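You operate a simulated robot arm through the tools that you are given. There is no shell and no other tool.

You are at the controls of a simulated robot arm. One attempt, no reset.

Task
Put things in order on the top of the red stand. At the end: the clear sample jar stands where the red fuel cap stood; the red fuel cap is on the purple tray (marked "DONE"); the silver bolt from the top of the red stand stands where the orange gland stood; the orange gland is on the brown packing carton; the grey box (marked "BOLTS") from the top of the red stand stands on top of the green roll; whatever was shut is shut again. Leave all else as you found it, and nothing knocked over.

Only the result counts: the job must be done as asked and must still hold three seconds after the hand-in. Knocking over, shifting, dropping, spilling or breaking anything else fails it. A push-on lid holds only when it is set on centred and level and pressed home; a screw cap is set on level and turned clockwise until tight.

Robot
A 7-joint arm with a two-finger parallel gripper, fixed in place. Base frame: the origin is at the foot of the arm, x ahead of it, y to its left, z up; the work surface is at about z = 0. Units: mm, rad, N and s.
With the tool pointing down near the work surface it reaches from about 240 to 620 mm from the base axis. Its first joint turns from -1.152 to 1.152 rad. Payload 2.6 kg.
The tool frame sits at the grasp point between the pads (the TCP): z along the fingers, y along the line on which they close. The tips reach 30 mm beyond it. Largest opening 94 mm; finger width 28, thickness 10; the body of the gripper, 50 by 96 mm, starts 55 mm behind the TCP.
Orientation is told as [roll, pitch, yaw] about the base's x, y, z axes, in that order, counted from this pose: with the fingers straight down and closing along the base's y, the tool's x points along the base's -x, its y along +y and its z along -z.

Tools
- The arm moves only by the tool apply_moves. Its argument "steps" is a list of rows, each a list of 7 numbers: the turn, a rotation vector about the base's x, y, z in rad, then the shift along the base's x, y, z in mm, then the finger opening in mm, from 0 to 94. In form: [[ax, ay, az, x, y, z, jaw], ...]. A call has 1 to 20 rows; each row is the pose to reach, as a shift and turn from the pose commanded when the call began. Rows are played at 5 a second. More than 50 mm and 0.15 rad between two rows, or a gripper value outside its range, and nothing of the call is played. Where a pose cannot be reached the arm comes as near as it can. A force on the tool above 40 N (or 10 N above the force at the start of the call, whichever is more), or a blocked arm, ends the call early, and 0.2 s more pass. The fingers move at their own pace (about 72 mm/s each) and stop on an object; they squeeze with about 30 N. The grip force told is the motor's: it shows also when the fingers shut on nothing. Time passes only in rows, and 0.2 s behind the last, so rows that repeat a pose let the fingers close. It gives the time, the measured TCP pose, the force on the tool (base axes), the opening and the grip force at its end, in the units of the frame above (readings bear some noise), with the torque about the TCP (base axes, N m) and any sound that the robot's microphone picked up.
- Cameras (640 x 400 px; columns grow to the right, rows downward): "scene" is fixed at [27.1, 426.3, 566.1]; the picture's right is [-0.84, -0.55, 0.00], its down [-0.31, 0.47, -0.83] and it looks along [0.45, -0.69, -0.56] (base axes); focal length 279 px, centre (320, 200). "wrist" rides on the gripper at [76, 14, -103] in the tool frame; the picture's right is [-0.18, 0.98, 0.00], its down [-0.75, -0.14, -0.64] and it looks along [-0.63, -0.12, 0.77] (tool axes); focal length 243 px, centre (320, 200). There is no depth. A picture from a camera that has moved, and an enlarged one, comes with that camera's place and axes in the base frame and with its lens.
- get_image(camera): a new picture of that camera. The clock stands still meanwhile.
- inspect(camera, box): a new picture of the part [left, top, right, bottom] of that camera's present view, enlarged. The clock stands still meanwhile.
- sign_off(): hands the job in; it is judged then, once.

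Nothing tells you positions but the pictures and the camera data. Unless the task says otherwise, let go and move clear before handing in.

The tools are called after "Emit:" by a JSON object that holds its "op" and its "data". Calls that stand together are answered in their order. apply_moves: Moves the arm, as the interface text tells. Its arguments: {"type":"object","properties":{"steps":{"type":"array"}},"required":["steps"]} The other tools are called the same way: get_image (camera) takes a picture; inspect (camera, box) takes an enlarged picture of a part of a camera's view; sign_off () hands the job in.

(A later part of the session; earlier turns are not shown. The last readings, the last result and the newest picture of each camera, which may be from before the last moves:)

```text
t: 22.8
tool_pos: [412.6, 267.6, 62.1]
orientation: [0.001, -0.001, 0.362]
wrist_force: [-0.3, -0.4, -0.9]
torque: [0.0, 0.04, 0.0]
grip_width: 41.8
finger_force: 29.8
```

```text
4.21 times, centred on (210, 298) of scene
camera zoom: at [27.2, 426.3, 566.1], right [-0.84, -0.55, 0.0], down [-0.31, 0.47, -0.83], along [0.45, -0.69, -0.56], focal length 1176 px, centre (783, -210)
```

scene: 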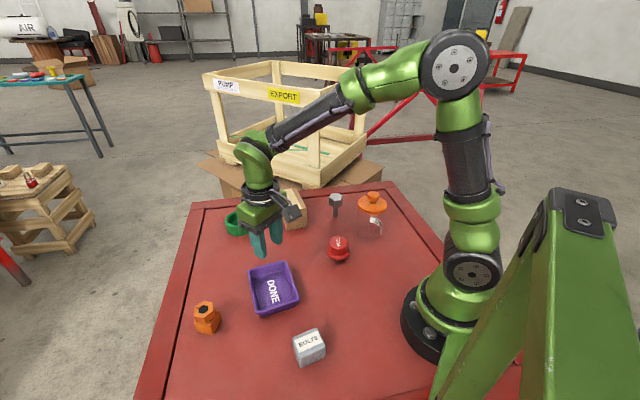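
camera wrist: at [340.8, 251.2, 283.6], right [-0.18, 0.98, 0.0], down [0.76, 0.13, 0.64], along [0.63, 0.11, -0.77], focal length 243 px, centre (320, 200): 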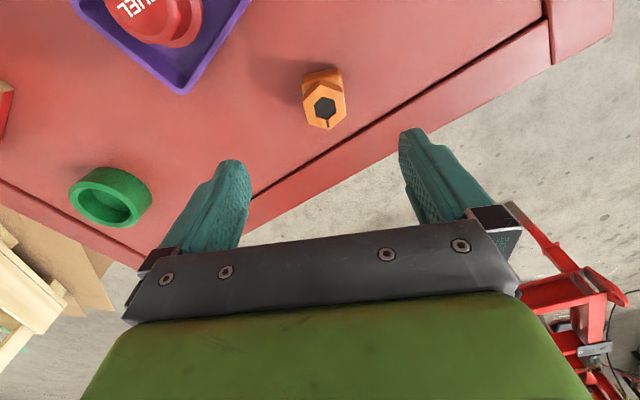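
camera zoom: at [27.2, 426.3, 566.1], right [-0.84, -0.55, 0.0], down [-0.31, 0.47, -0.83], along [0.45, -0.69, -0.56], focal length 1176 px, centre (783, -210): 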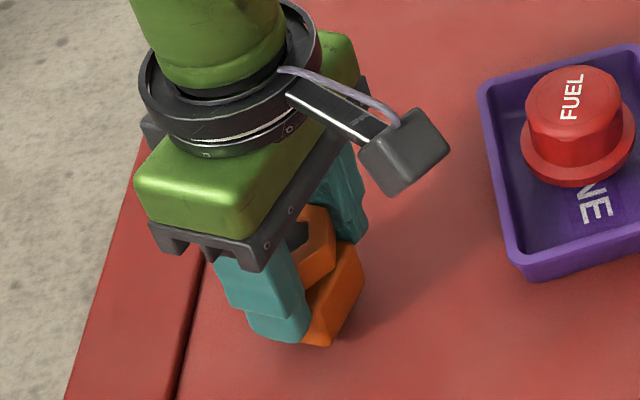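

The gland is lifted securely. The carton top measures about 120 × 65 mm centred near (499, -131) at z ≈ 77; I'll carry the gland there, turning to align with the carton.

Emit:
{"op": "apply_moves", "data": {"steps": [[0, 0, 0, 0, 0, 10, 15], [0, 0, 0, 0, 0, 30, 15], [0, 0, 0, 0, 0, 55, 15], [0, 0, 0, 0, 0, 80, 15], [0, 0, 0, 0, 0, 105, 15], [0, 0, -0.05, 4, -18, 112, 15], [0, 0, -0.13, 12, -52, 112, 15], [0, 0, -0.21, 20, -88, 112, 15], [0, 0, -0.3, 28, -126, 112, 15], [0, 0, -0.39, 36, -164, 112, 15], [0, 0, -0.48, 44, -202, 112, 15], [0, 0, -0.57, 52, -240, 112, 15], [0, 0, -0.66, 60, -278, 112, 15], [0, 0, -0.75, 68, -316, 112, 15], [0, 0, -0.84, 76, -350, 112, 15], [0, 0, -0.93, 83, -380, 112, 15], [0, 0, -1.01, 87, -396, 112, 15], [0, 0, -1.016, 87, -399, 112, 15], [0, 0, -1.016, 87, -399, 112, 15]]}}

Emit:
{"op": "get_image", "data": {"camera": "wrist"}}

Emit:
{"op": "inspect", "data": {"camera": "scene", "box": [210, 150, 370, 250]}}

```text
t: 26.8
tool_pos: [498.1, -131.3, 174.1]
orientation: [0.0, 0.0, -0.657]
wrist_force: [0.3, -0.2, -0.9]
torque: [-0.01, 0.01, -0.02]
grip_width: 41.7
finger_force: 30.7
```

```text
taken
camera wrist: at [446.8, -73.7, 277.7], right [0.75, 0.67, 0.0], down [0.51, -0.57, 0.64], along [0.43, -0.48, -0.77], focal length 243 px, centre (320, 200)
```

wrist: 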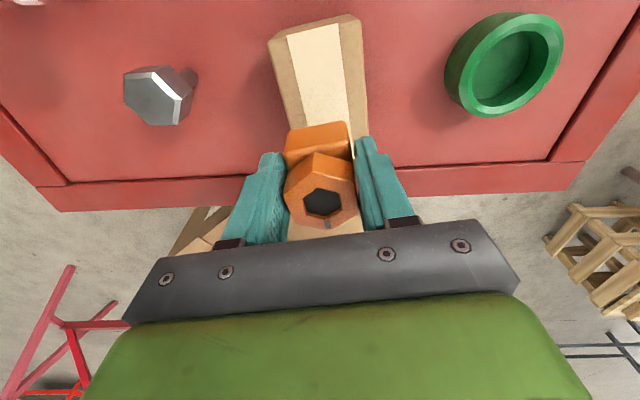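

```text
4.00 times, centred on (290, 200) of scene
camera zoom: at [27.2, 426.2, 566.1], right [-0.84, -0.55, 0.0], down [-0.31, 0.47, -0.83], along [0.45, -0.69, -0.56], focal length 1117 px, centre (440, 200)
```

zoom: 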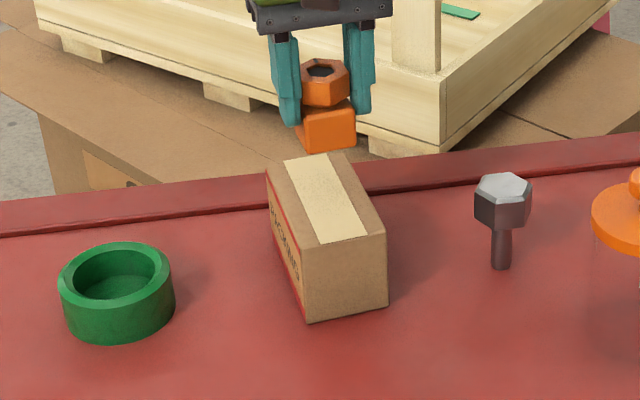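

The gland hangs right over the carton's long axis. I'll lower toward the top face (contact expected near z = 121).

Emit:
{"op": "apply_moves", "data": {"steps": [[0, 0, 0, 0, 1, -10, 15], [0, 0, 0, 0, 1, -22, 15], [0, 0, 0, 0, 1, -34, 15], [0, 0, 0, 0, 1, -42, 15], [0, 0, 0, 0, 1, -45, 15]]}}

Emit:
{"op": "inspect", "data": {"camera": "wrist", "box": [190, 0, 450, 240]}}

Emit:
{"op": "inspect", "data": {"camera": "scene", "box": [250, 150, 340, 250]}}

```text
t: 28.0
tool_pos: [498.0, -130.6, 129.8]
orientation: [0.0, 0.0, -0.657]
wrist_force: [0.7, 0.3, -0.5]
torque: [0.01, 0.01, -0.02]
grip_width: 41.6
finger_force: 30.7
```

```text
1.67 times, centred on (320, 120) of wrist
camera zoom: at [446.8, -73.3, 232.2], right [0.75, 0.67, 0.0], down [0.51, -0.57, 0.64], along [0.43, -0.48, -0.77], focal length 404 px, centre (320, 333)
```

zoom: 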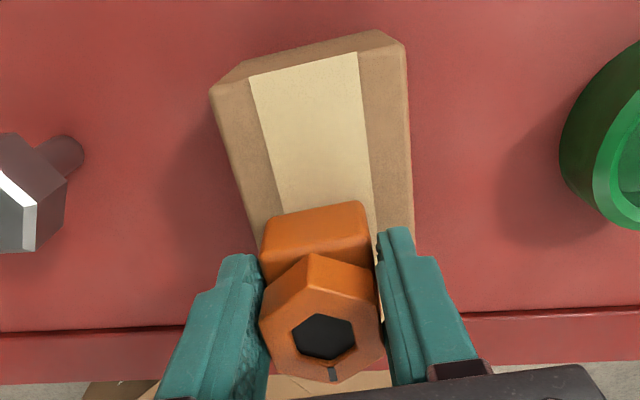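

```text
4.00 times, centred on (295, 200) of scene
camera zoom: at [27.2, 426.2, 566.1], right [-0.84, -0.55, 0.0], down [-0.31, 0.47, -0.83], along [0.45, -0.69, -0.56], focal length 1117 px, centre (420, 200)
```

zoom: 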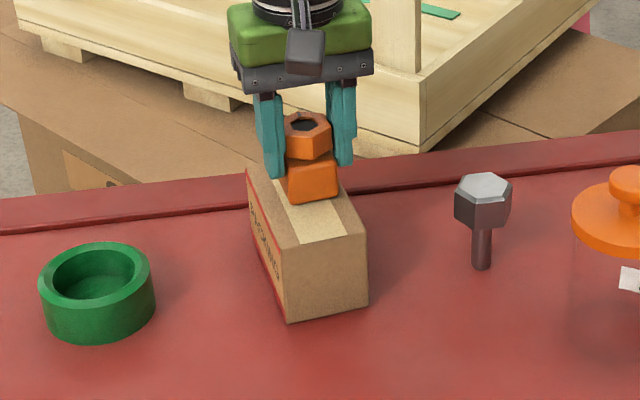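

I'll nudge about 5 mm toward the carton's centreline and settle down in small steps.

Emit:
{"op": "apply_moves", "data": {"steps": [[0, 0, 0, 1.5, 2, 0, 15], [0, 0, 0, 3, 4, -2, 15], [0, 0, 0, 3, 4, -4, 15], [0, 0, 0, 3, 4, -5, 15], [0, 0, 0, 3, 4, -6, 15]]}}

```text
t: 29.2
tool_pos: [502.6, -129.2, 126.7]
orientation: [0.002, -0.007, -0.655]
wrist_force: [-1.5, -4.0, 25.0]
torque: [-0.33, -0.04, -0.04]
grip_width: 42.1
finger_force: 29.7
```

Contact came at about z = 126. I'll ease the pressure off before releasing.

Emit:
{"op": "apply_moves", "data": {"steps": [[0, 0, 0, 0, 0, 1.5, 15], [0, 0, 0, 0, 0, 2.5, 15]]}}

Emit:
{"op": "inspect", "data": {"camera": "wrist", "box": [190, 0, 450, 240]}}

Emit:
{"op": "inspect", "data": {"camera": "scene", "box": [250, 150, 340, 250]}}

```text
t: 29.8
tool_pos: [501.9, -127.1, 126.9]
orientation: [0.0, -0.002, -0.653]
wrist_force: [4.2, -4.3, 16.5]
torque: [-0.47, -0.5, 0.0]
grip_width: 41.7
finger_force: 30.4
```

```text
1.67 times, centred on (320, 120) of wrist
camera zoom: at [450.6, -69.5, 228.7], right [0.74, 0.67, 0.0], down [0.51, -0.57, 0.64], along [0.43, -0.48, -0.77], focal length 404 px, centre (320, 333)
```

zoom: 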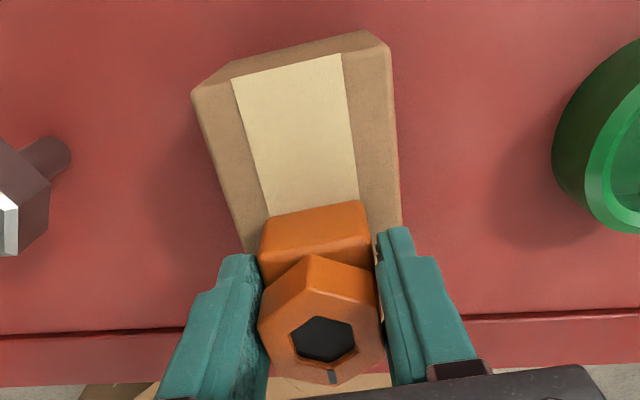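

```text
4.00 times, centred on (295, 200) of scene
camera zoom: at [27.1, 426.3, 566.1], right [-0.84, -0.55, 0.0], down [-0.31, 0.47, -0.83], along [0.45, -0.69, -0.56], focal length 1117 px, centre (420, 200)
```

zoom: 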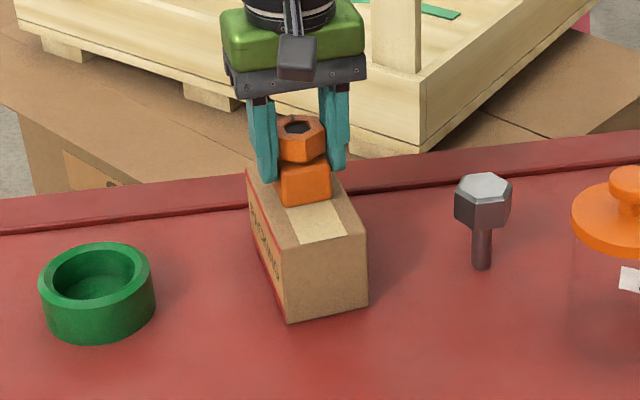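

Still pressing at about 16 N, so I'll ease up a bit more, then open.

Emit:
{"op": "apply_moves", "data": {"steps": [[0, 0, 0, 0, 0, 0.8, 15], [0, 0, 0, 0, 0, 1.2, 15]]}}

```text
t: 30.4
tool_pos: [501.5, -127.1, 126.4]
orientation: [-0.001, 0.005, -0.654]
wrist_force: [1.5, -1.1, 5.2]
torque: [-0.17, -0.19, -0.01]
grip_width: 42.0
finger_force: 29.6
```

Contact is light now. I'll open the fingers and rise clear.

Emit:
{"op": "apply_moves", "data": {"steps": [[0, 0, 0, 0, 0, 0.3, 44], [0, 0, 0, 0, 0, 0.3, 52], [0, 0, 0, 0, 0, 0.3, 64], [0, 0, 0, 0, 0, 0.3, 64], [0, 0, 0, 0, 0, 15, 64], [0, 0, 0, 0, 0, 40, 64], [0, 0, 0, 0, 0, 70, 64]]}}

Emit:
{"op": "get_image", "data": {"camera": "wrist"}}

Emit:
{"op": "inspect", "data": {"camera": "scene", "box": [250, 150, 340, 250]}}

```text
t: 32.0
tool_pos: [500.4, -128.7, 197.5]
orientation: [0.0, -0.001, -0.654]
wrist_force: [0.1, -0.3, -0.4]
torque: [0.0, 0.01, 0.02]
grip_width: 64.0
finger_force: 0.1
```

```text
taken
camera wrist: at [449.4, -69.9, 300.2], right [0.74, 0.67, 0.0], down [0.51, -0.57, 0.64], along [0.43, -0.48, -0.77], focal length 243 px, centre (320, 200)
```

wrist: 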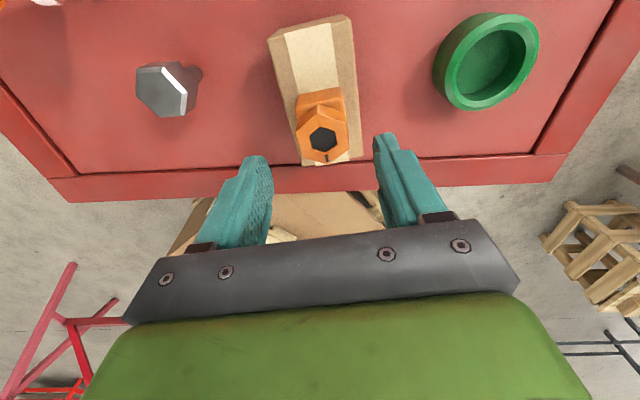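

```text
4.00 times, centred on (295, 200) of scene
camera zoom: at [27.2, 426.3, 566.1], right [-0.84, -0.55, 0.0], down [-0.31, 0.47, -0.83], along [0.45, -0.69, -0.56], focal length 1117 px, centre (420, 200)
```

zoom: 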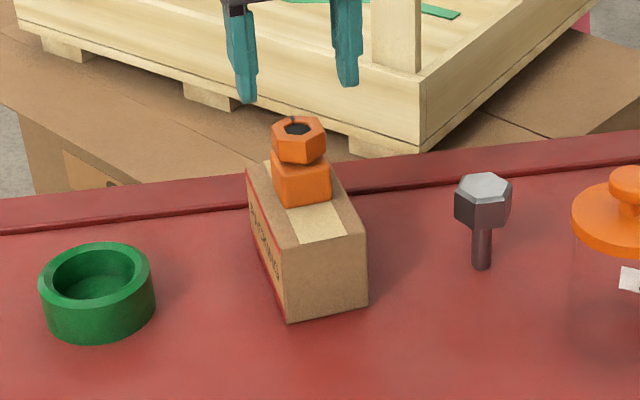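

The gland stands on the carton and the carton has not moved. Next is the bolt, near (380, -208): I'll hover over it for a closer look.

Emit:
{"op": "apply_moves", "data": {"steps": [[0, 0, 0.11, -20, -13, 0, 80], [0, 0, 0.22, -41, -27, 0, 94], [0, 0, 0.33, -61, -41, 0, 94], [0, 0, 0.44, -81, -55, 0, 94], [0, 0, 0.55, -102, -68, 0, 94], [0, 0, 0.654, -122, -82, 0, 94], [0, 0, 0.654, -122, -82, 0, 94]]}}

Emit:
{"op": "get_image", "data": {"camera": "wrist"}}

Emit:
{"op": "inspect", "data": {"camera": "scene", "box": [310, 180, 400, 245]}}

```text
t: 33.6
tool_pos: [377.6, -208.4, 200.0]
orientation: [0.0, 0.0, 0.001]
wrist_force: [-0.3, -1.0, 0.5]
torque: [-0.01, -0.01, 0.03]
grip_width: 94.2
finger_force: 0.2
```

```text
taken
camera wrist: at [303.6, -192.9, 301.9], right [0.18, 0.98, 0.0], down [0.75, -0.14, 0.64], along [0.63, -0.12, -0.77], focal length 243 px, centre (320, 200)
```

wrist: 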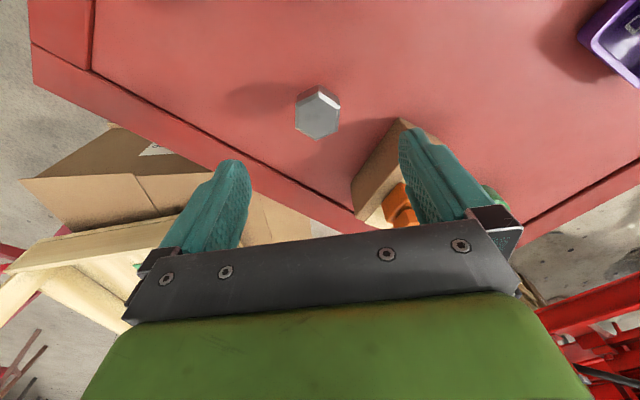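

```text
6.15 times, centred on (355, 212) of scene
camera zoom: at [27.1, 426.2, 566.1], right [-0.84, -0.55, 0.0], down [-0.31, 0.47, -0.83], along [0.45, -0.69, -0.56], focal length 1719 px, centre (105, 123)
```

zoom: 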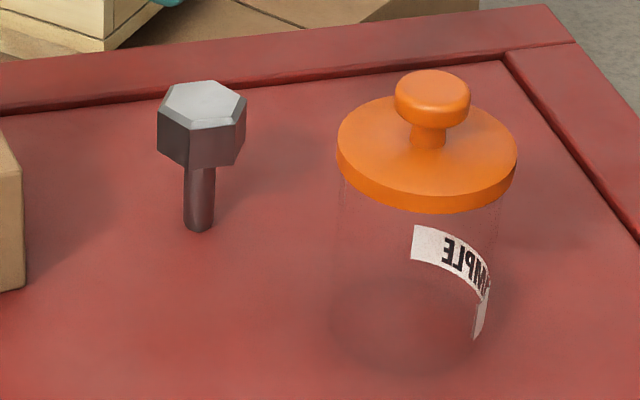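

Emit:
{"op": "inspect", "data": {"camera": "wrist", "box": [270, 70, 370, 150]}}

```text
5.00 times, centred on (320, 110) of wrist
camera zoom: at [303.6, -192.9, 301.9], right [0.18, 0.98, 0.0], down [0.75, -0.14, 0.64], along [0.63, -0.12, -0.77], focal length 1213 px, centre (320, 650)
```

zoom: 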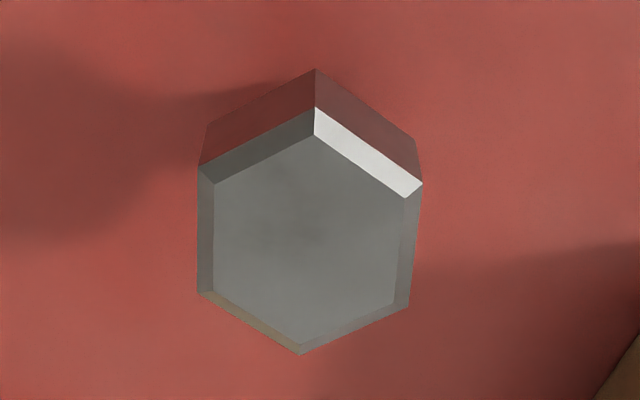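

The bolt head is a 38 mm hexagon centred at about (384.5, -210.5), turned about -0.245 rad, with its top near z = 88. I'll turn the gripper to its flats and come down.

Emit:
{"op": "apply_moves", "data": {"steps": [[0, 0, -0.12, 2.4, -1.2, -30, 94], [0, 0, -0.245, 4.7, -2.3, -60, 94], [0, 0, -0.245, 4.7, -2.3, -85, 94]]}}

Emit:
{"op": "inspect", "data": {"camera": "wrist", "box": [190, 60, 450, 240]}}

Emit:
{"op": "inspect", "data": {"camera": "scene", "box": [300, 160, 400, 240]}}

```text
t: 34.4
tool_pos: [383.8, -210.5, 112.5]
orientation: [-0.001, 0.0, -0.248]
wrist_force: [0.0, -0.4, -0.9]
torque: [-0.02, -0.03, -0.02]
grip_width: 94.0
finger_force: 0.0
```

```text
2.22 times, centred on (320, 150) of wrist
camera zoom: at [314.4, -177.4, 215.8], right [0.42, 0.91, 0.0], down [0.7, -0.32, 0.64], along [0.58, -0.27, -0.77], focal length 539 px, centre (320, 311)
```

zoom: 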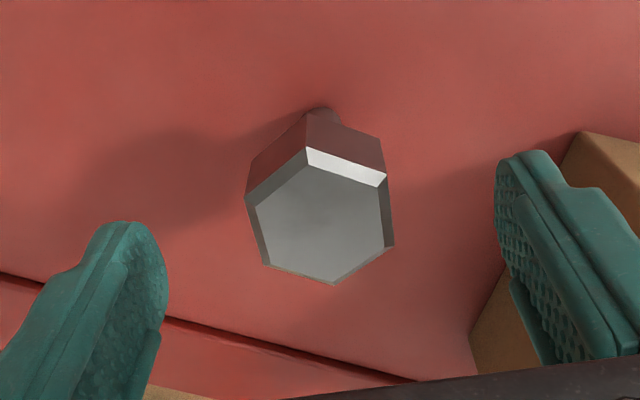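

```text
5.00 times, centred on (350, 200) of scene
camera zoom: at [27.1, 426.3, 566.1], right [-0.84, -0.55, 0.0], down [-0.31, 0.47, -0.83], along [0.45, -0.69, -0.56], focal length 1396 px, centre (170, 200)
```

zoom: 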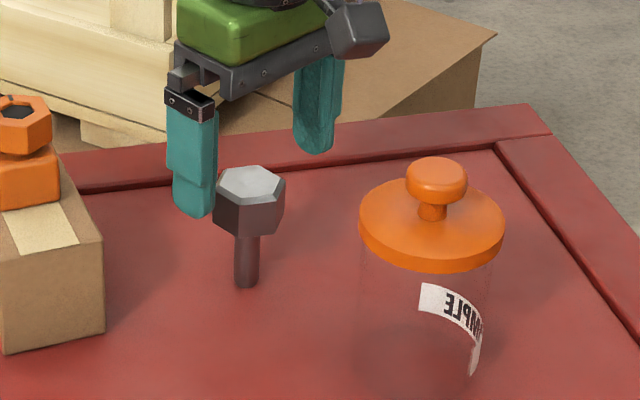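

The head is centred between the open fingers and clear of the carton. I'll lower to the head's height and close gradually.

Emit:
{"op": "apply_moves", "data": {"steps": [[0, 0, -0.01, -0.5, 0.3, -20, 94], [0, 0, -0.01, -0.5, 0.3, -36, 94], [0, 0, -0.01, -0.5, 0.3, -40, 94], [0, 0, -0.01, -0.5, 0.3, -40, 70], [0, 0, -0.01, -0.5, 0.3, -40, 52], [0, 0, -0.01, -0.5, 0.3, -40, 46]]}}

Emit:
{"op": "inspect", "data": {"camera": "wrist", "box": [190, 60, 450, 240]}}

Emit:
{"op": "inspect", "data": {"camera": "scene", "box": [300, 160, 400, 240]}}

```text
t: 35.8
tool_pos: [384.4, -211.6, 71.0]
orientation: [-0.002, 0.0, -0.258]
wrist_force: [-0.4, -0.3, -0.1]
torque: [0.0, -0.02, -0.01]
grip_width: 47.1
finger_force: 18.6
```

```text
2.22 times, centred on (320, 150) of wrist
camera zoom: at [314.6, -177.8, 174.7], right [0.43, 0.9, 0.0], down [0.69, -0.33, 0.64], along [0.58, -0.27, -0.77], focal length 539 px, centre (320, 311)
```

zoom: 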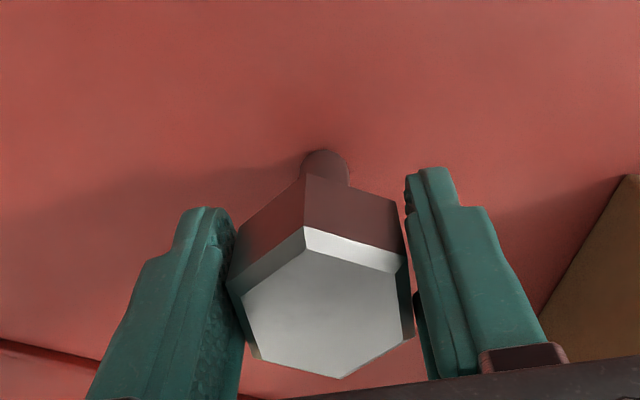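

```text
5.00 times, centred on (350, 200) of scene
camera zoom: at [27.2, 426.2, 566.1], right [-0.84, -0.55, 0.0], down [-0.31, 0.47, -0.83], along [0.45, -0.69, -0.56], focal length 1396 px, centre (170, 200)
```

zoom: 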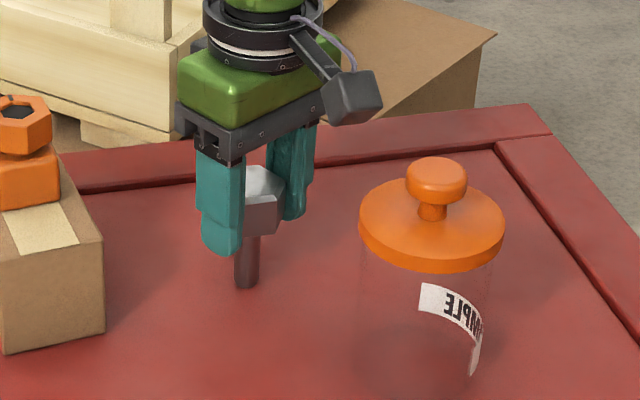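

The fingers show contact at 47 mm. I'll close the rest of the way and see where they settle before lifting.

Emit:
{"op": "apply_moves", "data": {"steps": [[0, 0, 0, 0, 0, 0, 40], [0, 0, 0, 0, 0, 0, 25], [0, 0, 0, 0, 0, 0, 20], [0, 0, 0, 0, 0, 0, 20]]}}

Emit:
{"op": "inspect", "data": {"camera": "wrist", "box": [190, 60, 450, 240]}}

Emit:
{"op": "inspect", "data": {"camera": "scene", "box": [320, 170, 370, 235]}}

```text
t: 36.8
tool_pos: [384.3, -210.6, 72.1]
orientation: [-0.001, 0.001, -0.256]
wrist_force: [-0.7, -0.2, 0.2]
torque: [0.04, -0.01, 0.0]
grip_width: 46.4
finger_force: 29.7
```

```text
2.22 times, centred on (320, 150) of wrist
camera zoom: at [314.6, -177.8, 174.8], right [0.43, 0.9, 0.0], down [0.69, -0.33, 0.64], along [0.58, -0.27, -0.77], focal length 539 px, centre (320, 311)
```

zoom: 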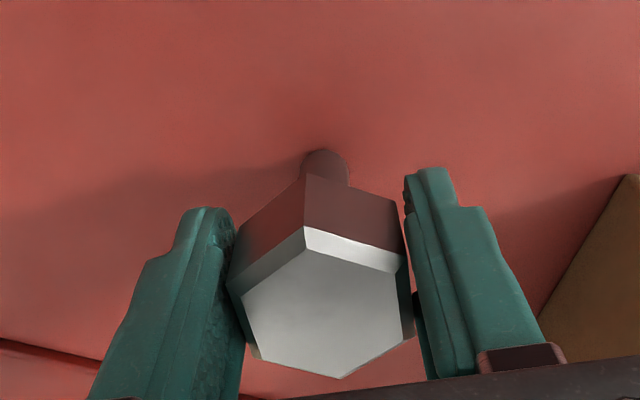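

```text
6.15 times, centred on (345, 202) of scene
camera zoom: at [27.2, 426.2, 566.1], right [-0.84, -0.55, 0.0], down [-0.31, 0.47, -0.83], along [0.45, -0.69, -0.56], focal length 1719 px, centre (166, 185)
```

zoom: 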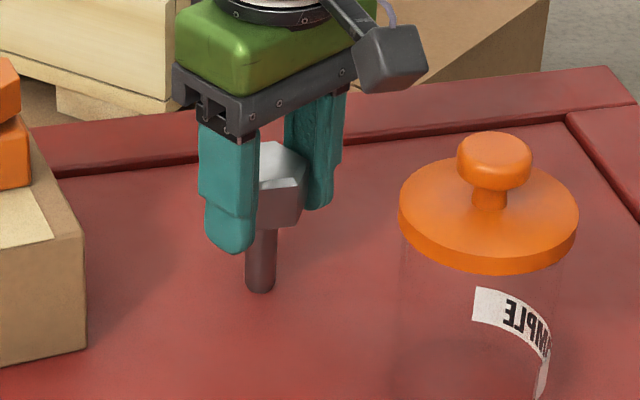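

The grip settled at 46.4 mm with 30 N. I'll test-lift slowly.

Emit:
{"op": "apply_moves", "data": {"steps": [[0, 0, 0, 0, 0, 1, 20], [0, 0, 0, 0, 0, 3, 20], [0, 0, 0, 0, 0, 6, 20], [0, 0, 0, 0, 0, 10, 20], [0, 0, 0, 0, 0, 10, 20]]}}

Emit:
{"op": "inspect", "data": {"camera": "wrist", "box": [190, 60, 450, 240]}}

Emit:
{"op": "inspect", "data": {"camera": "scene", "box": [320, 170, 370, 235]}}

```text
t: 38.0
tool_pos: [383.2, -211.6, 81.1]
orientation: [-0.001, -0.002, -0.257]
wrist_force: [0.0, 0.8, -0.9]
torque: [0.03, -0.03, 0.04]
grip_width: 46.4
finger_force: 30.0
```

```text
2.22 times, centred on (320, 150) of wrist
camera zoom: at [313.4, -177.7, 184.8], right [0.43, 0.9, 0.0], down [0.69, -0.33, 0.64], along [0.58, -0.27, -0.77], focal length 539 px, centre (320, 311)
```

zoom: 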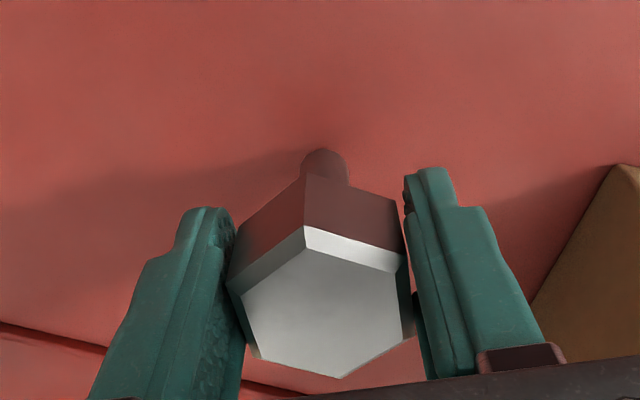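

```text
6.15 times, centred on (345, 202) of scene
camera zoom: at [27.2, 426.2, 566.1], right [-0.84, -0.55, 0.0], down [-0.31, 0.47, -0.83], along [0.45, -0.69, -0.56], focal length 1719 px, centre (166, 185)
```

zoom: 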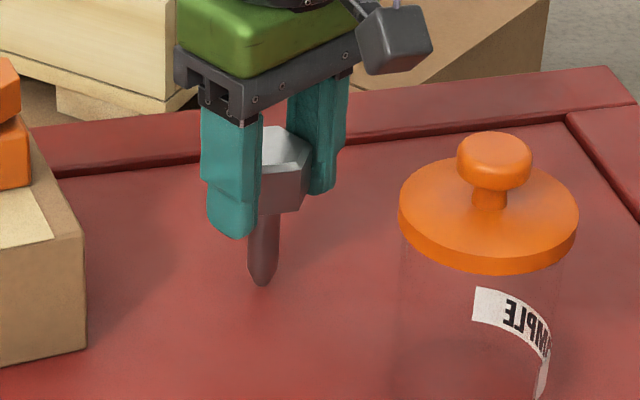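

The bolt is off the surface and its tip looks tapered. I'll zoom in on the tip.

Emit:
{"op": "inspect", "data": {"camera": "scene", "box": [325, 190, 355, 222]}}

Emit:
{"op": "inspect", "data": {"camera": "scene", "box": [180, 280, 260, 340]}}

```text
12.50 times, centred on (340, 206) of scene
camera zoom: at [27.2, 426.2, 566.1], right [-0.84, -0.55, 0.0], down [-0.31, 0.47, -0.83], along [0.45, -0.69, -0.56], focal length 3491 px, centre (70, 125)
```

zoom: 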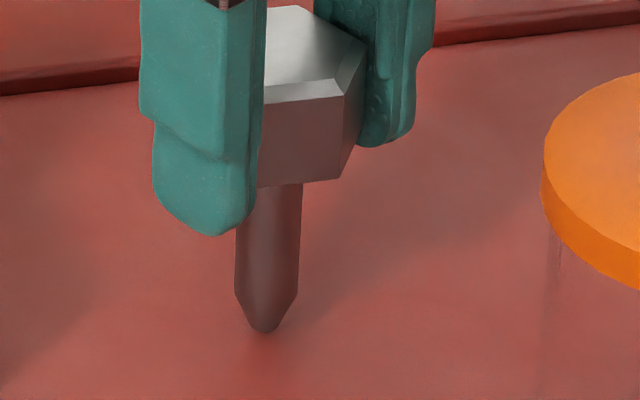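

```text
6.67 times, centred on (220, 310) of scene
camera zoom: at [27.2, 426.2, 566.1], right [-0.84, -0.55, 0.0], down [-0.31, 0.47, -0.83], along [0.45, -0.69, -0.56], focal length 1862 px, centre (987, -533)
```

zoom: 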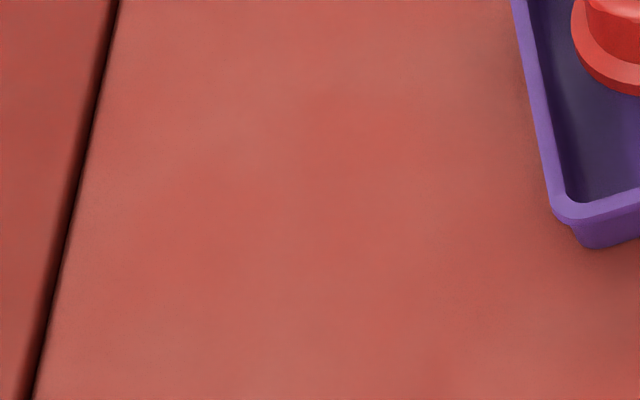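

The bolt's tip is tapered but it hangs straight in the grip. I'll raise it and carry it steadily toward the gland's old spot at about (412, 268).

Emit:
{"op": "apply_moves", "data": {"steps": [[0, 0, 0, 0, 0, 10, 20], [0, 0, 0, 0, 0, 28, 20], [0, 0, 0, 0, 0, 50, 20], [0, 0, 0, 0, 0, 72, 20], [0, 0, 0, 0, 4, 88, 20], [0, 0, 0.03, 1, 18, 93, 20], [0, 0, 0.08, 3, 46, 93, 20], [0, 0, 0.13, 5, 80, 93, 20], [0, 0, 0.18, 7, 116, 93, 20], [0, 0, 0.23, 9, 152, 93, 20], [0, 0, 0.28, 11, 188, 93, 20], [0, 0, 0.33, 13, 224, 93, 20], [0, 0, 0.38, 15, 260, 93, 20], [0, 0, 0.43, 17, 296, 93, 20], [0, 0, 0.48, 19, 332, 93, 20], [0, 0, 0.53, 22, 368, 93, 20], [0, 0, 0.58, 24, 404, 93, 20], [0, 0, 0.6, 26, 438, 93, 20], [0, 0, 0.6, 27.5, 466, 93, 20], [0, 0, 0.6, 28, 478, 93, 20]]}}

Emit:
{"op": "get_image", "data": {"camera": "wrist"}}

Emit:
{"op": "inspect", "data": {"camera": "scene", "box": [160, 200, 320, 340]}}

```text
t: 42.2
tool_pos: [412.2, 267.9, 174.7]
orientation: [0.0, -0.002, 0.345]
wrist_force: [-0.1, -0.1, -0.7]
torque: [-0.01, -0.02, -0.01]
grip_width: 45.8
finger_force: 30.1
```

```text
taken
camera wrist: at [335.9, 255.8, 278.1], right [-0.16, 0.99, 0.0], down [0.76, 0.12, 0.64], along [0.63, 0.1, -0.77], focal length 243 px, centre (320, 200)
```

wrist: 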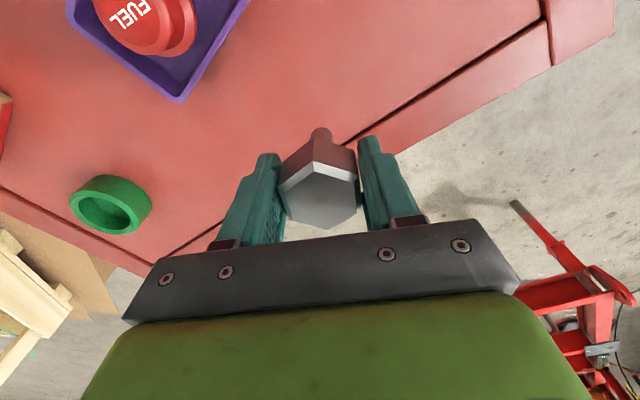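

```text
2.86 times, centred on (240, 270) of scene
camera zoom: at [27.1, 426.3, 566.1], right [-0.84, -0.55, 0.0], down [-0.31, 0.47, -0.83], along [0.45, -0.69, -0.56], focal length 798 px, centre (549, 0)
```

zoom: 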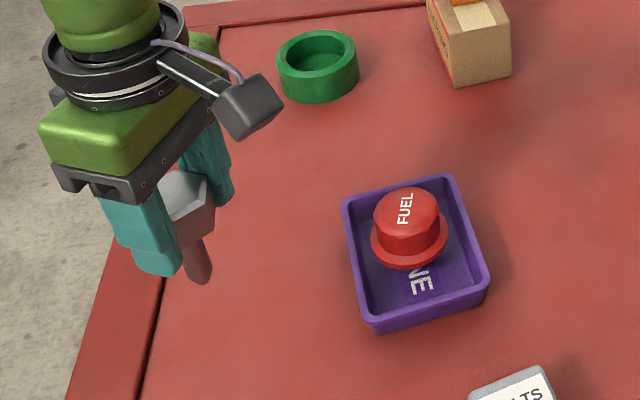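

The bolt hangs over the gland's old place. I'll lower it to just above the surface and check that it's vertical.

Emit:
{"op": "apply_moves", "data": {"steps": [[0, 0, 0, 0, 0, -12, 20], [0, 0, 0, 0, 0, -32, 20], [0, 0, 0, 0, 0, -54, 20], [0, 0, 0, 0, 0, -76, 20], [0, 0, 0, 0, 0, -90, 20], [0, 0, 0, 0, 0, -96, 20], [0, 0, 0, 0, 0, -96, 20]]}}

Emit:
{"op": "inspect", "data": {"camera": "wrist", "box": [190, 60, 450, 240]}}

Emit:
{"op": "inspect", "data": {"camera": "scene", "box": [170, 255, 250, 345]}}

```text
t: 43.8
tool_pos: [411.9, 267.0, 78.1]
orientation: [0.0, 0.0, 0.346]
wrist_force: [0.0, -0.1, -2.0]
torque: [-0.03, -0.03, 0.02]
grip_width: 46.1
finger_force: 29.9
```

```text
2.22 times, centred on (320, 150) of wrist
camera zoom: at [335.2, 255.6, 181.7], right [-0.16, 0.99, 0.0], down [0.76, 0.12, 0.64], along [0.63, 0.1, -0.77], focal length 539 px, centre (320, 311)
```

zoom: 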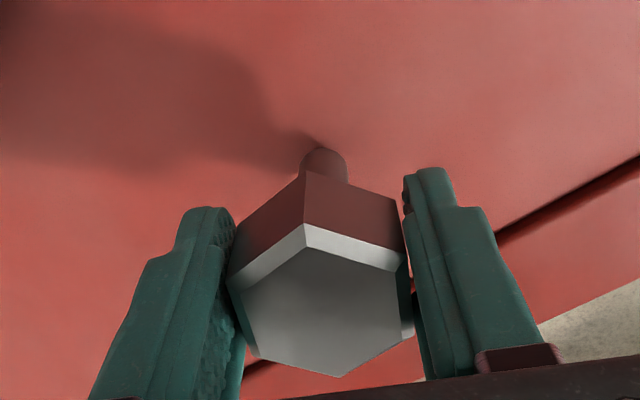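

```text
4.44 times, centred on (210, 300) of scene
camera zoom: at [27.2, 426.3, 566.1], right [-0.84, -0.55, 0.0], down [-0.31, 0.47, -0.83], along [0.45, -0.69, -0.56], focal length 1241 px, centre (809, -244)
```

zoom: 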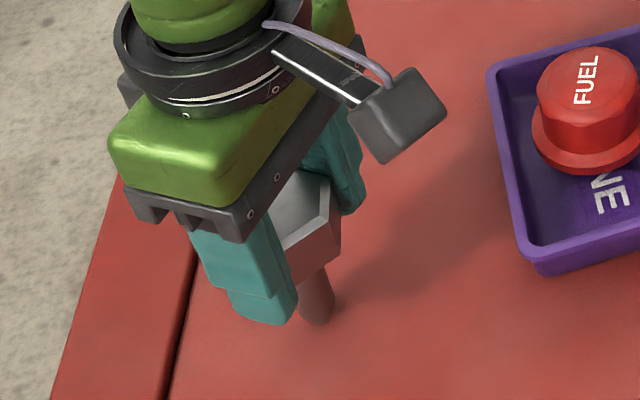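

The bolt is straight; I'll lower in 1 mm steps and watch for contact.

Emit:
{"op": "apply_moves", "data": {"steps": [[0, 0, 0, 0, 0, -1, 20], [0, 0, 0, 0, 0, -2, 20], [0, 0, 0, 0, 0, -3, 20], [0, 0, 0, 0, 0, -4, 20]]}}

Emit:
{"op": "inspect", "data": {"camera": "scene", "box": [195, 295, 235, 335]}}

```text
t: 44.8
tool_pos: [410.2, 267.1, 73.9]
orientation: [0.001, 0.0, 0.345]
wrist_force: [0.5, 0.4, -1.0]
torque: [-0.02, -0.01, 0.02]
grip_width: 45.5
finger_force: 30.3
```

```text
10.00 times, centred on (215, 315) of scene
camera zoom: at [27.2, 426.3, 566.1], right [-0.84, -0.55, 0.0], down [-0.31, 0.47, -0.83], along [0.45, -0.69, -0.56], focal length 2793 px, centre (1370, -950)
```

zoom: 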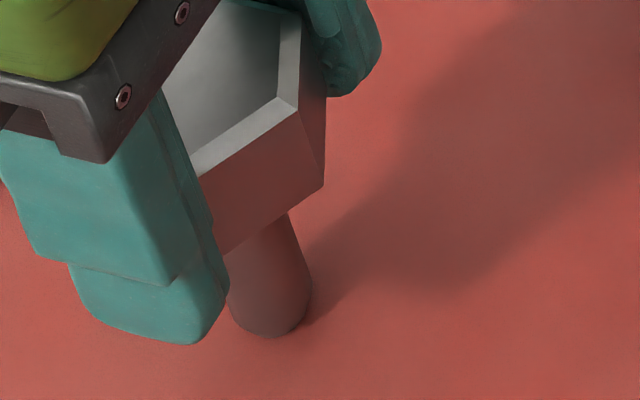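

Visually the shank already meets the surface but there's no contact force yet, so I'll continue to the original height, z = 72.

Emit:
{"op": "apply_moves", "data": {"steps": [[0, 0, 0, 0, 0, -1, 20], [0, 0, 0, 0, 0, -2, 20], [0, 0, 0, 0, 0, -2.5, 20]]}}

```text
t: 45.6
tool_pos: [411.6, 265.6, 72.7]
orientation: [-0.001, -0.002, 0.345]
wrist_force: [0.2, 0.2, -1.7]
torque: [0.0, 0.01, -0.01]
grip_width: 46.0
finger_force: 29.3
```

Emit:
{"op": "apply_moves", "data": {"steps": [[0, 0, 0, 0, 0, -0.5, 20], [0, 0, 0, 0, 0, -0.9, 20]]}}

```text
t: 46.2
tool_pos: [412.3, 265.8, 71.7]
orientation: [-0.001, -0.002, 0.343]
wrist_force: [0.6, 0.9, 2.6]
torque: [0.05, 0.0, 0.01]
grip_width: 45.3
finger_force: 29.5
```

The bolt has touched down at the original height with a light 3–4 N. I'll open slowly and rise straight up.

Emit:
{"op": "apply_moves", "data": {"steps": [[0, 0, 0, 0, 0, 0.2, 46], [0, 0, 0, 0, 0, 0.2, 50], [0, 0, 0, 0, 0, 0.2, 58], [0, 0, 0, 0, 0, 0.2, 70], [0, 0, 0, 0, 0, 0.2, 70]]}}

Emit:
{"op": "inspect", "data": {"camera": "wrist", "box": [190, 60, 450, 240]}}

Emit:
{"op": "inspect", "data": {"camera": "scene", "box": [170, 255, 250, 345]}}

```text
t: 47.4
tool_pos: [411.6, 265.4, 73.4]
orientation: [-0.002, -0.001, 0.342]
wrist_force: [0.0, -0.1, 0.0]
torque: [-0.01, 0.04, 0.0]
grip_width: 70.1
finger_force: 0.0
```

```text
2.22 times, centred on (320, 150) of wrist
camera zoom: at [335.4, 254.2, 175.0], right [-0.16, 0.99, 0.0], down [0.76, 0.12, 0.64], along [0.63, 0.1, -0.77], focal length 539 px, centre (320, 311)
```

zoom: 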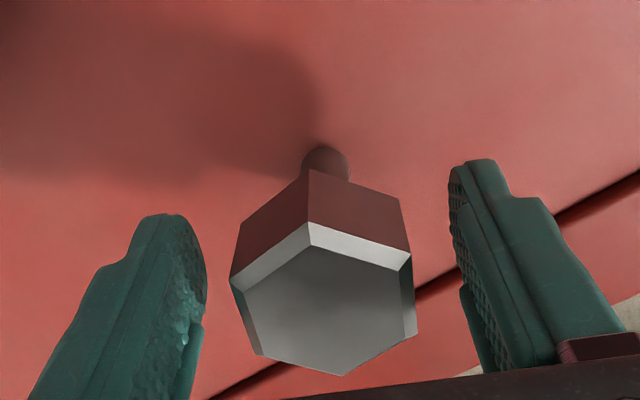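

```text
4.44 times, centred on (210, 300) of scene
camera zoom: at [27.1, 426.3, 566.1], right [-0.84, -0.55, 0.0], down [-0.31, 0.47, -0.83], along [0.45, -0.69, -0.56], focal length 1241 px, centre (809, -244)
```

zoom: 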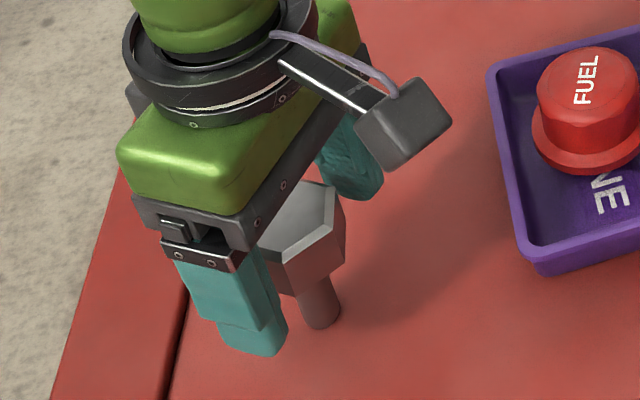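

The bolt stands free between the open fingers. I'll rise straight up.

Emit:
{"op": "apply_moves", "data": {"steps": [[0, 0, 0, 0, 0, 10, 74], [0, 0, 0, 0, 0, 30, 74], [0, 0, 0, 0, 0, 60, 74], [0, 0, 0, 0, 0, 95, 74], [0, 0, 0, 0, 0, 130, 74]]}}

Emit:
{"op": "inspect", "data": {"camera": "scene", "box": [170, 255, 250, 345]}}

Emit:
{"op": "get_image", "data": {"camera": "wrist"}}

```text
t: 48.6
tool_pos: [412.7, 267.4, 202.3]
orientation: [0.001, 0.0, 0.344]
wrist_force: [0.3, 0.5, 0.0]
torque: [0.02, -0.01, -0.03]
grip_width: 74.0
finger_force: 0.2
```

```text
4.44 times, centred on (210, 300) of scene
camera zoom: at [27.1, 426.3, 566.1], right [-0.84, -0.55, 0.0], down [-0.31, 0.47, -0.83], along [0.45, -0.69, -0.56], focal length 1241 px, centre (809, -244)
```

zoom: 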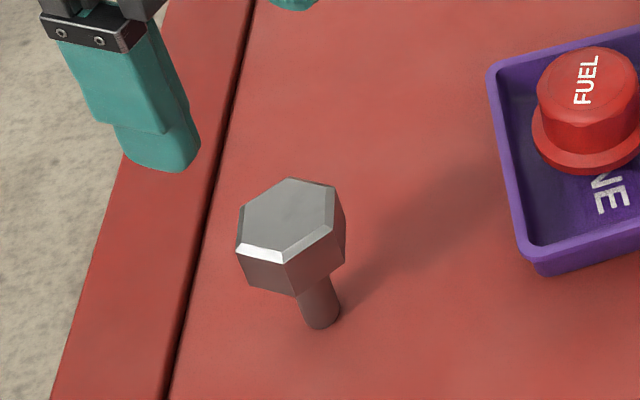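

```text
taken
camera wrist: at [336.1, 255.4, 304.4], right [-0.16, 0.99, 0.0], down [0.76, 0.12, 0.64], along [0.63, 0.1, -0.77], focal length 243 px, centre (320, 200)
```

wrist: 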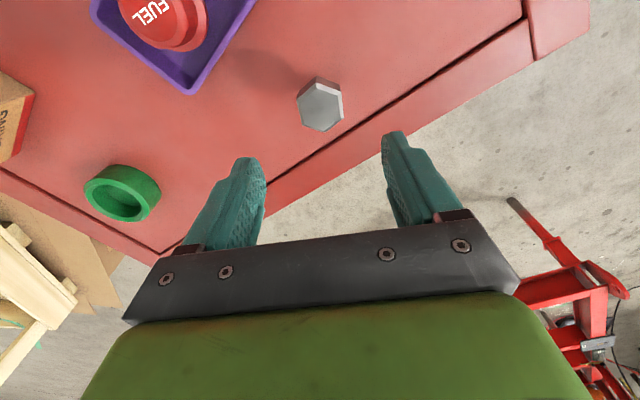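

The bolt stands upright on the gland's old spot. Now the grey box, near the arm's base; I'll zoom in on it and the roll first.

Emit:
{"op": "inspect", "data": {"camera": "scene", "box": [275, 315, 345, 380]}}

Emit:
{"op": "inspect", "data": {"camera": "scene", "box": [215, 200, 265, 245]}}

```text
6.15 times, centred on (310, 348) of scene
camera zoom: at [27.1, 426.3, 566.1], right [-0.84, -0.55, 0.0], down [-0.31, 0.47, -0.83], along [0.45, -0.69, -0.56], focal length 1719 px, centre (382, -708)
```

zoom: 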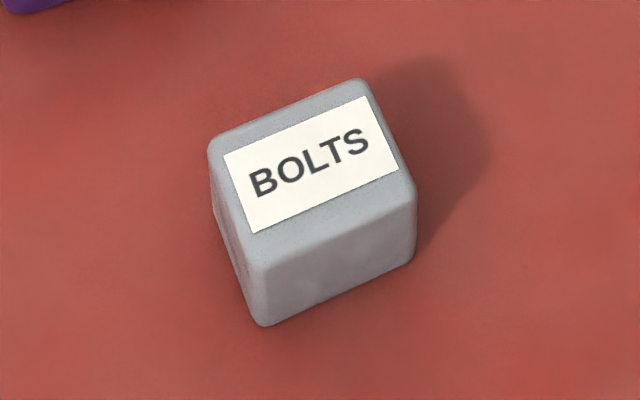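

```text
8.89 times, centred on (240, 222) of scene
camera zoom: at [27.1, 426.3, 566.1], right [-0.84, -0.55, 0.0], down [-0.31, 0.47, -0.83], along [0.45, -0.69, -0.56], focal length 2483 px, centre (1031, 0)
```

zoom: 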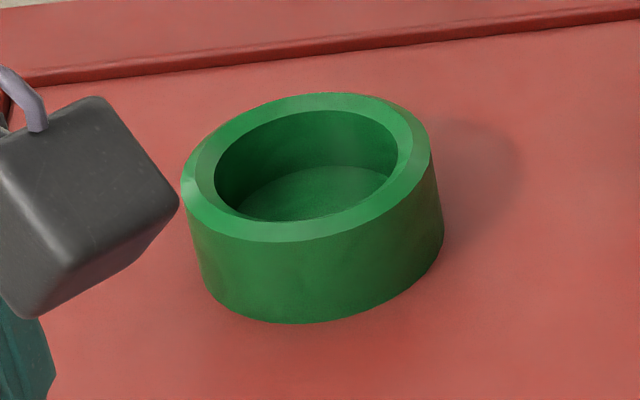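

The box's top is about 52 × 41 mm, centred near (203, 197), turned so that a gripper yaw near 1.02 rad closes on its short side. I'll move over it.

Emit:
{"op": "apply_moves", "data": {"steps": [[0, 0, 0.08, -25, -8, -2, 84], [0, 0, 0.17, -55, -18, -5, 94], [0, 0, 0.27, -88, -30, -10, 94], [0, 0, 0.37, -122, -42, -15, 94], [0, 0, 0.48, -156, -53, -20, 94], [0, 0, 0.58, -186, -64, -25, 94], [0, 0, 0.675, -209.5, -70.8, -30, 94], [0, 0, 0.675, -209.5, -70.8, -30, 94]]}}

Emit:
{"op": "get_image", "data": {"camera": "wrist"}}

Emit:
{"op": "get_image", "data": {"camera": "scene"}}

```text
t: 50.4
tool_pos: [199.1, 196.1, 170.8]
orientation: [0.001, 0.0, 1.02]
wrist_force: [0.6, -0.2, -0.5]
torque: [0.01, -0.03, 0.01]
grip_width: 93.9
finger_force: 0.0
```

```text
taken
camera wrist: at [147.5, 138.3, 274.4], right [-0.74, 0.67, 0.0], down [0.51, 0.57, 0.64], along [0.43, 0.48, -0.77], focal length 243 px, centre (320, 200)
```

wrist: 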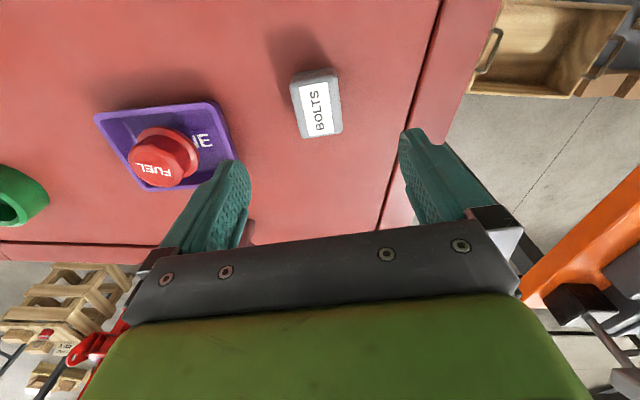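

```text
taken
```

scene: 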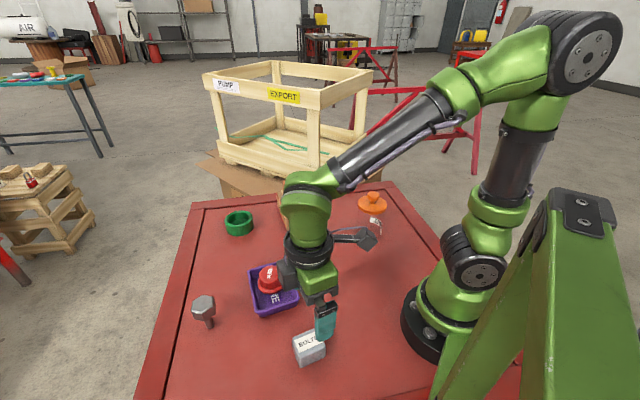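

Emit:
{"op": "inspect", "data": {"camera": "wrist", "box": [260, 50, 380, 150]}}

```text
4.00 times, centred on (320, 100) of wrist
camera zoom: at [147.5, 138.3, 274.4], right [-0.74, 0.67, 0.0], down [0.51, 0.57, 0.64], along [0.43, 0.48, -0.77], focal length 970 px, centre (320, 600)
```

zoom: 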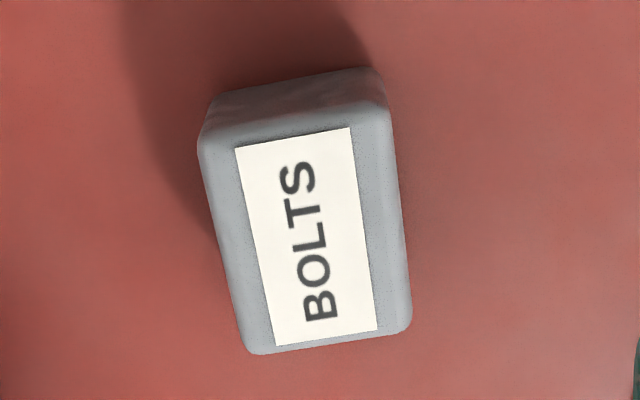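

Both cameras agree: the box is 51 × 41 mm, its top at z ≈ 47, centred at (203, 197). I'll come down around it and close on the short side.

Emit:
{"op": "apply_moves", "data": {"steps": [[0, 0, -0.015, 0.5, -0.2, -35, 94], [0, 0, -0.015, 0.5, -0.2, -70, 94], [0, 0, -0.015, 0.5, -0.2, -100, 94], [0, 0, -0.015, 0.5, -0.2, -120, 94], [0, 0, -0.015, 0.5, -0.2, -129, 94], [0, 0, -0.015, 0.5, -0.2, -129, 94]]}}

Emit:
{"op": "inspect", "data": {"camera": "wrist", "box": [190, 60, 450, 240]}}

Emit:
{"op": "inspect", "data": {"camera": "scene", "box": [260, 280, 370, 390]}}

```text
t: 51.8
tool_pos: [202.3, 194.6, 43.0]
orientation: [-0.001, 0.001, 1.003]
wrist_force: [0.3, -0.4, 0.1]
torque: [-0.01, 0.01, 0.0]
grip_width: 93.9
finger_force: 0.1
```

```text
2.22 times, centred on (320, 150) of wrist
camera zoom: at [149.2, 139.1, 145.7], right [-0.73, 0.68, 0.0], down [0.52, 0.56, 0.64], along [0.44, 0.47, -0.77], focal length 539 px, centre (320, 311)
```

zoom: 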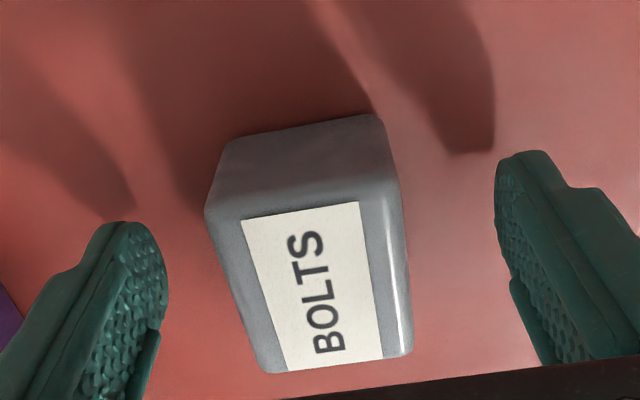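

```text
3.64 times, centred on (315, 335) of scene
camera zoom: at [27.2, 426.3, 566.1], right [-0.84, -0.55, 0.0], down [-0.31, 0.47, -0.83], along [0.45, -0.69, -0.56], focal length 1016 px, centre (338, -291)
```

zoom: 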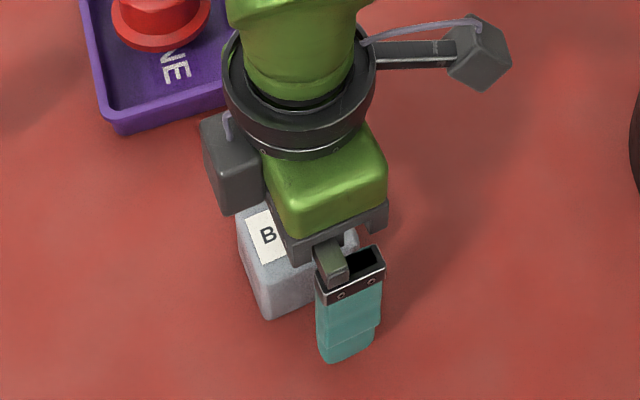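

The box is centred between the fingers. Closing and test-lifting.

Emit:
{"op": "apply_moves", "data": {"steps": [[0, 0, 0, 0, 0, 0, 70], [0, 0, 0, 0, 0, 0, 50], [0, 0, 0, 0, 0, 0, 30], [0, 0, 0, 0, 0, 0, 20], [0, 0, 0, 0, 0, 0, 20], [0, 0, 0, 0, 0, 1, 20], [0, 0, 0, 0, 0, 3, 20], [0, 0, 0, 0, 0, 6, 20], [0, 0, 0, 0, 0, 6, 20]]}}

Emit:
{"op": "inspect", "data": {"camera": "wrist", "box": [190, 60, 450, 240]}}

Emit:
{"op": "inspect", "data": {"camera": "scene", "box": [260, 280, 370, 390]}}

```text
t: 53.8
tool_pos: [203.6, 194.7, 48.8]
orientation: [0.001, 0.0, 1.004]
wrist_force: [0.3, -0.3, -1.5]
torque: [-0.05, -0.02, 0.01]
grip_width: 48.9
finger_force: 29.6
```

```text
2.22 times, centred on (320, 150) of wrist
camera zoom: at [150.0, 139.5, 151.4], right [-0.73, 0.68, 0.0], down [0.52, 0.56, 0.64], along [0.44, 0.47, -0.77], focal length 539 px, centre (320, 311)
```

zoom: 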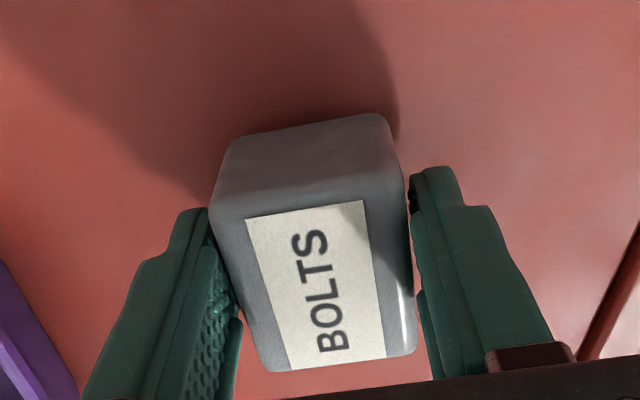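

```text
3.64 times, centred on (315, 335) of scene
camera zoom: at [27.2, 426.3, 566.1], right [-0.84, -0.55, 0.0], down [-0.31, 0.47, -0.83], along [0.45, -0.69, -0.56], focal length 1016 px, centre (338, -291)
```

zoom: 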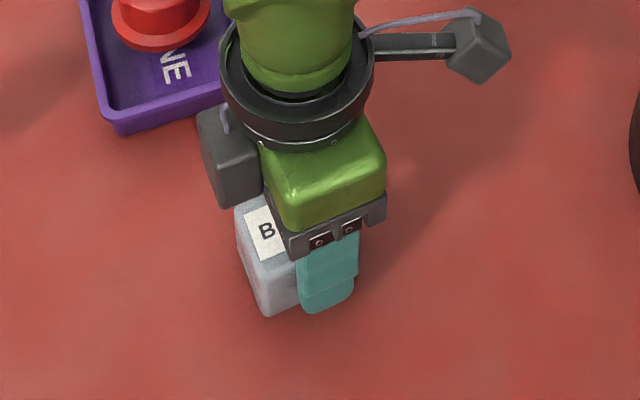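

The box is lifted (grip 49 mm, steady). I'll raise it high and carry it to over the green roll, near (594, 0), turning to yaw 0.

Emit:
{"op": "apply_moves", "data": {"steps": [[0, 0, 0, 0, 0, 12, 20], [0, 0, 0, 0, 0, 35, 20], [0, 0, 0, 0, 0, 62, 20], [0, 0, 0, 0, 0, 90, 20], [0, 0, 0, 6, -3, 112, 20], [0, 0, -0.05, 20, -10, 121, 20], [0, 0, -0.12, 48, -24, 121, 20], [0, 0, -0.2, 80, -40, 121, 20], [0, 0, -0.28, 112, -57, 121, 20], [0, 0, -0.36, 144, -73, 121, 20], [0, 0, -0.44, 176, -90, 121, 20], [0, 0, -0.52, 208, -106, 121, 20], [0, 0, -0.6, 240, -122, 121, 20], [0, 0, -0.68, 272, -138, 121, 20], [0, 0, -0.76, 304, -154, 121, 20], [0, 0, -0.84, 334, -169, 121, 20], [0, 0, -0.92, 360, -183, 121, 20], [0, 0, -0.98, 380, -192, 121, 20], [0, 0, -1.003, 388, -196, 121, 20], [0, 0, -1.003, 388, -196, 121, 20]]}}

Emit:
{"op": "get_image", "data": {"camera": "wrist"}}

Emit:
{"op": "get_image", "data": {"camera": "scene"}}

```text
t: 58.0
tool_pos: [589.9, -2.6, 169.3]
orientation: [-0.001, -0.001, 0.002]
wrist_force: [-0.3, -0.2, -1.4]
torque: [-0.03, 0.06, -0.01]
grip_width: 48.8
finger_force: 30.0
```

```text
taken
camera wrist: at [514.2, 13.7, 272.2], right [0.18, 0.98, 0.0], down [0.75, -0.14, 0.64], along [0.63, -0.12, -0.77], focal length 243 px, centre (320, 200)
```

wrist: 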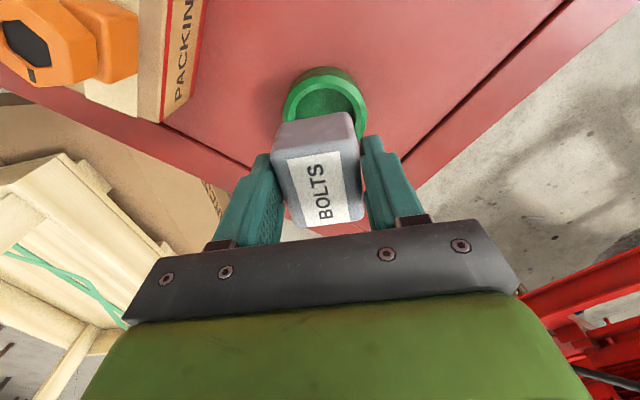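

```text
taken
```

scene: 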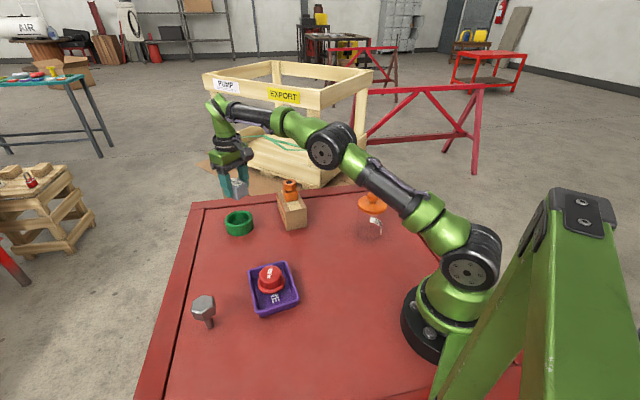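

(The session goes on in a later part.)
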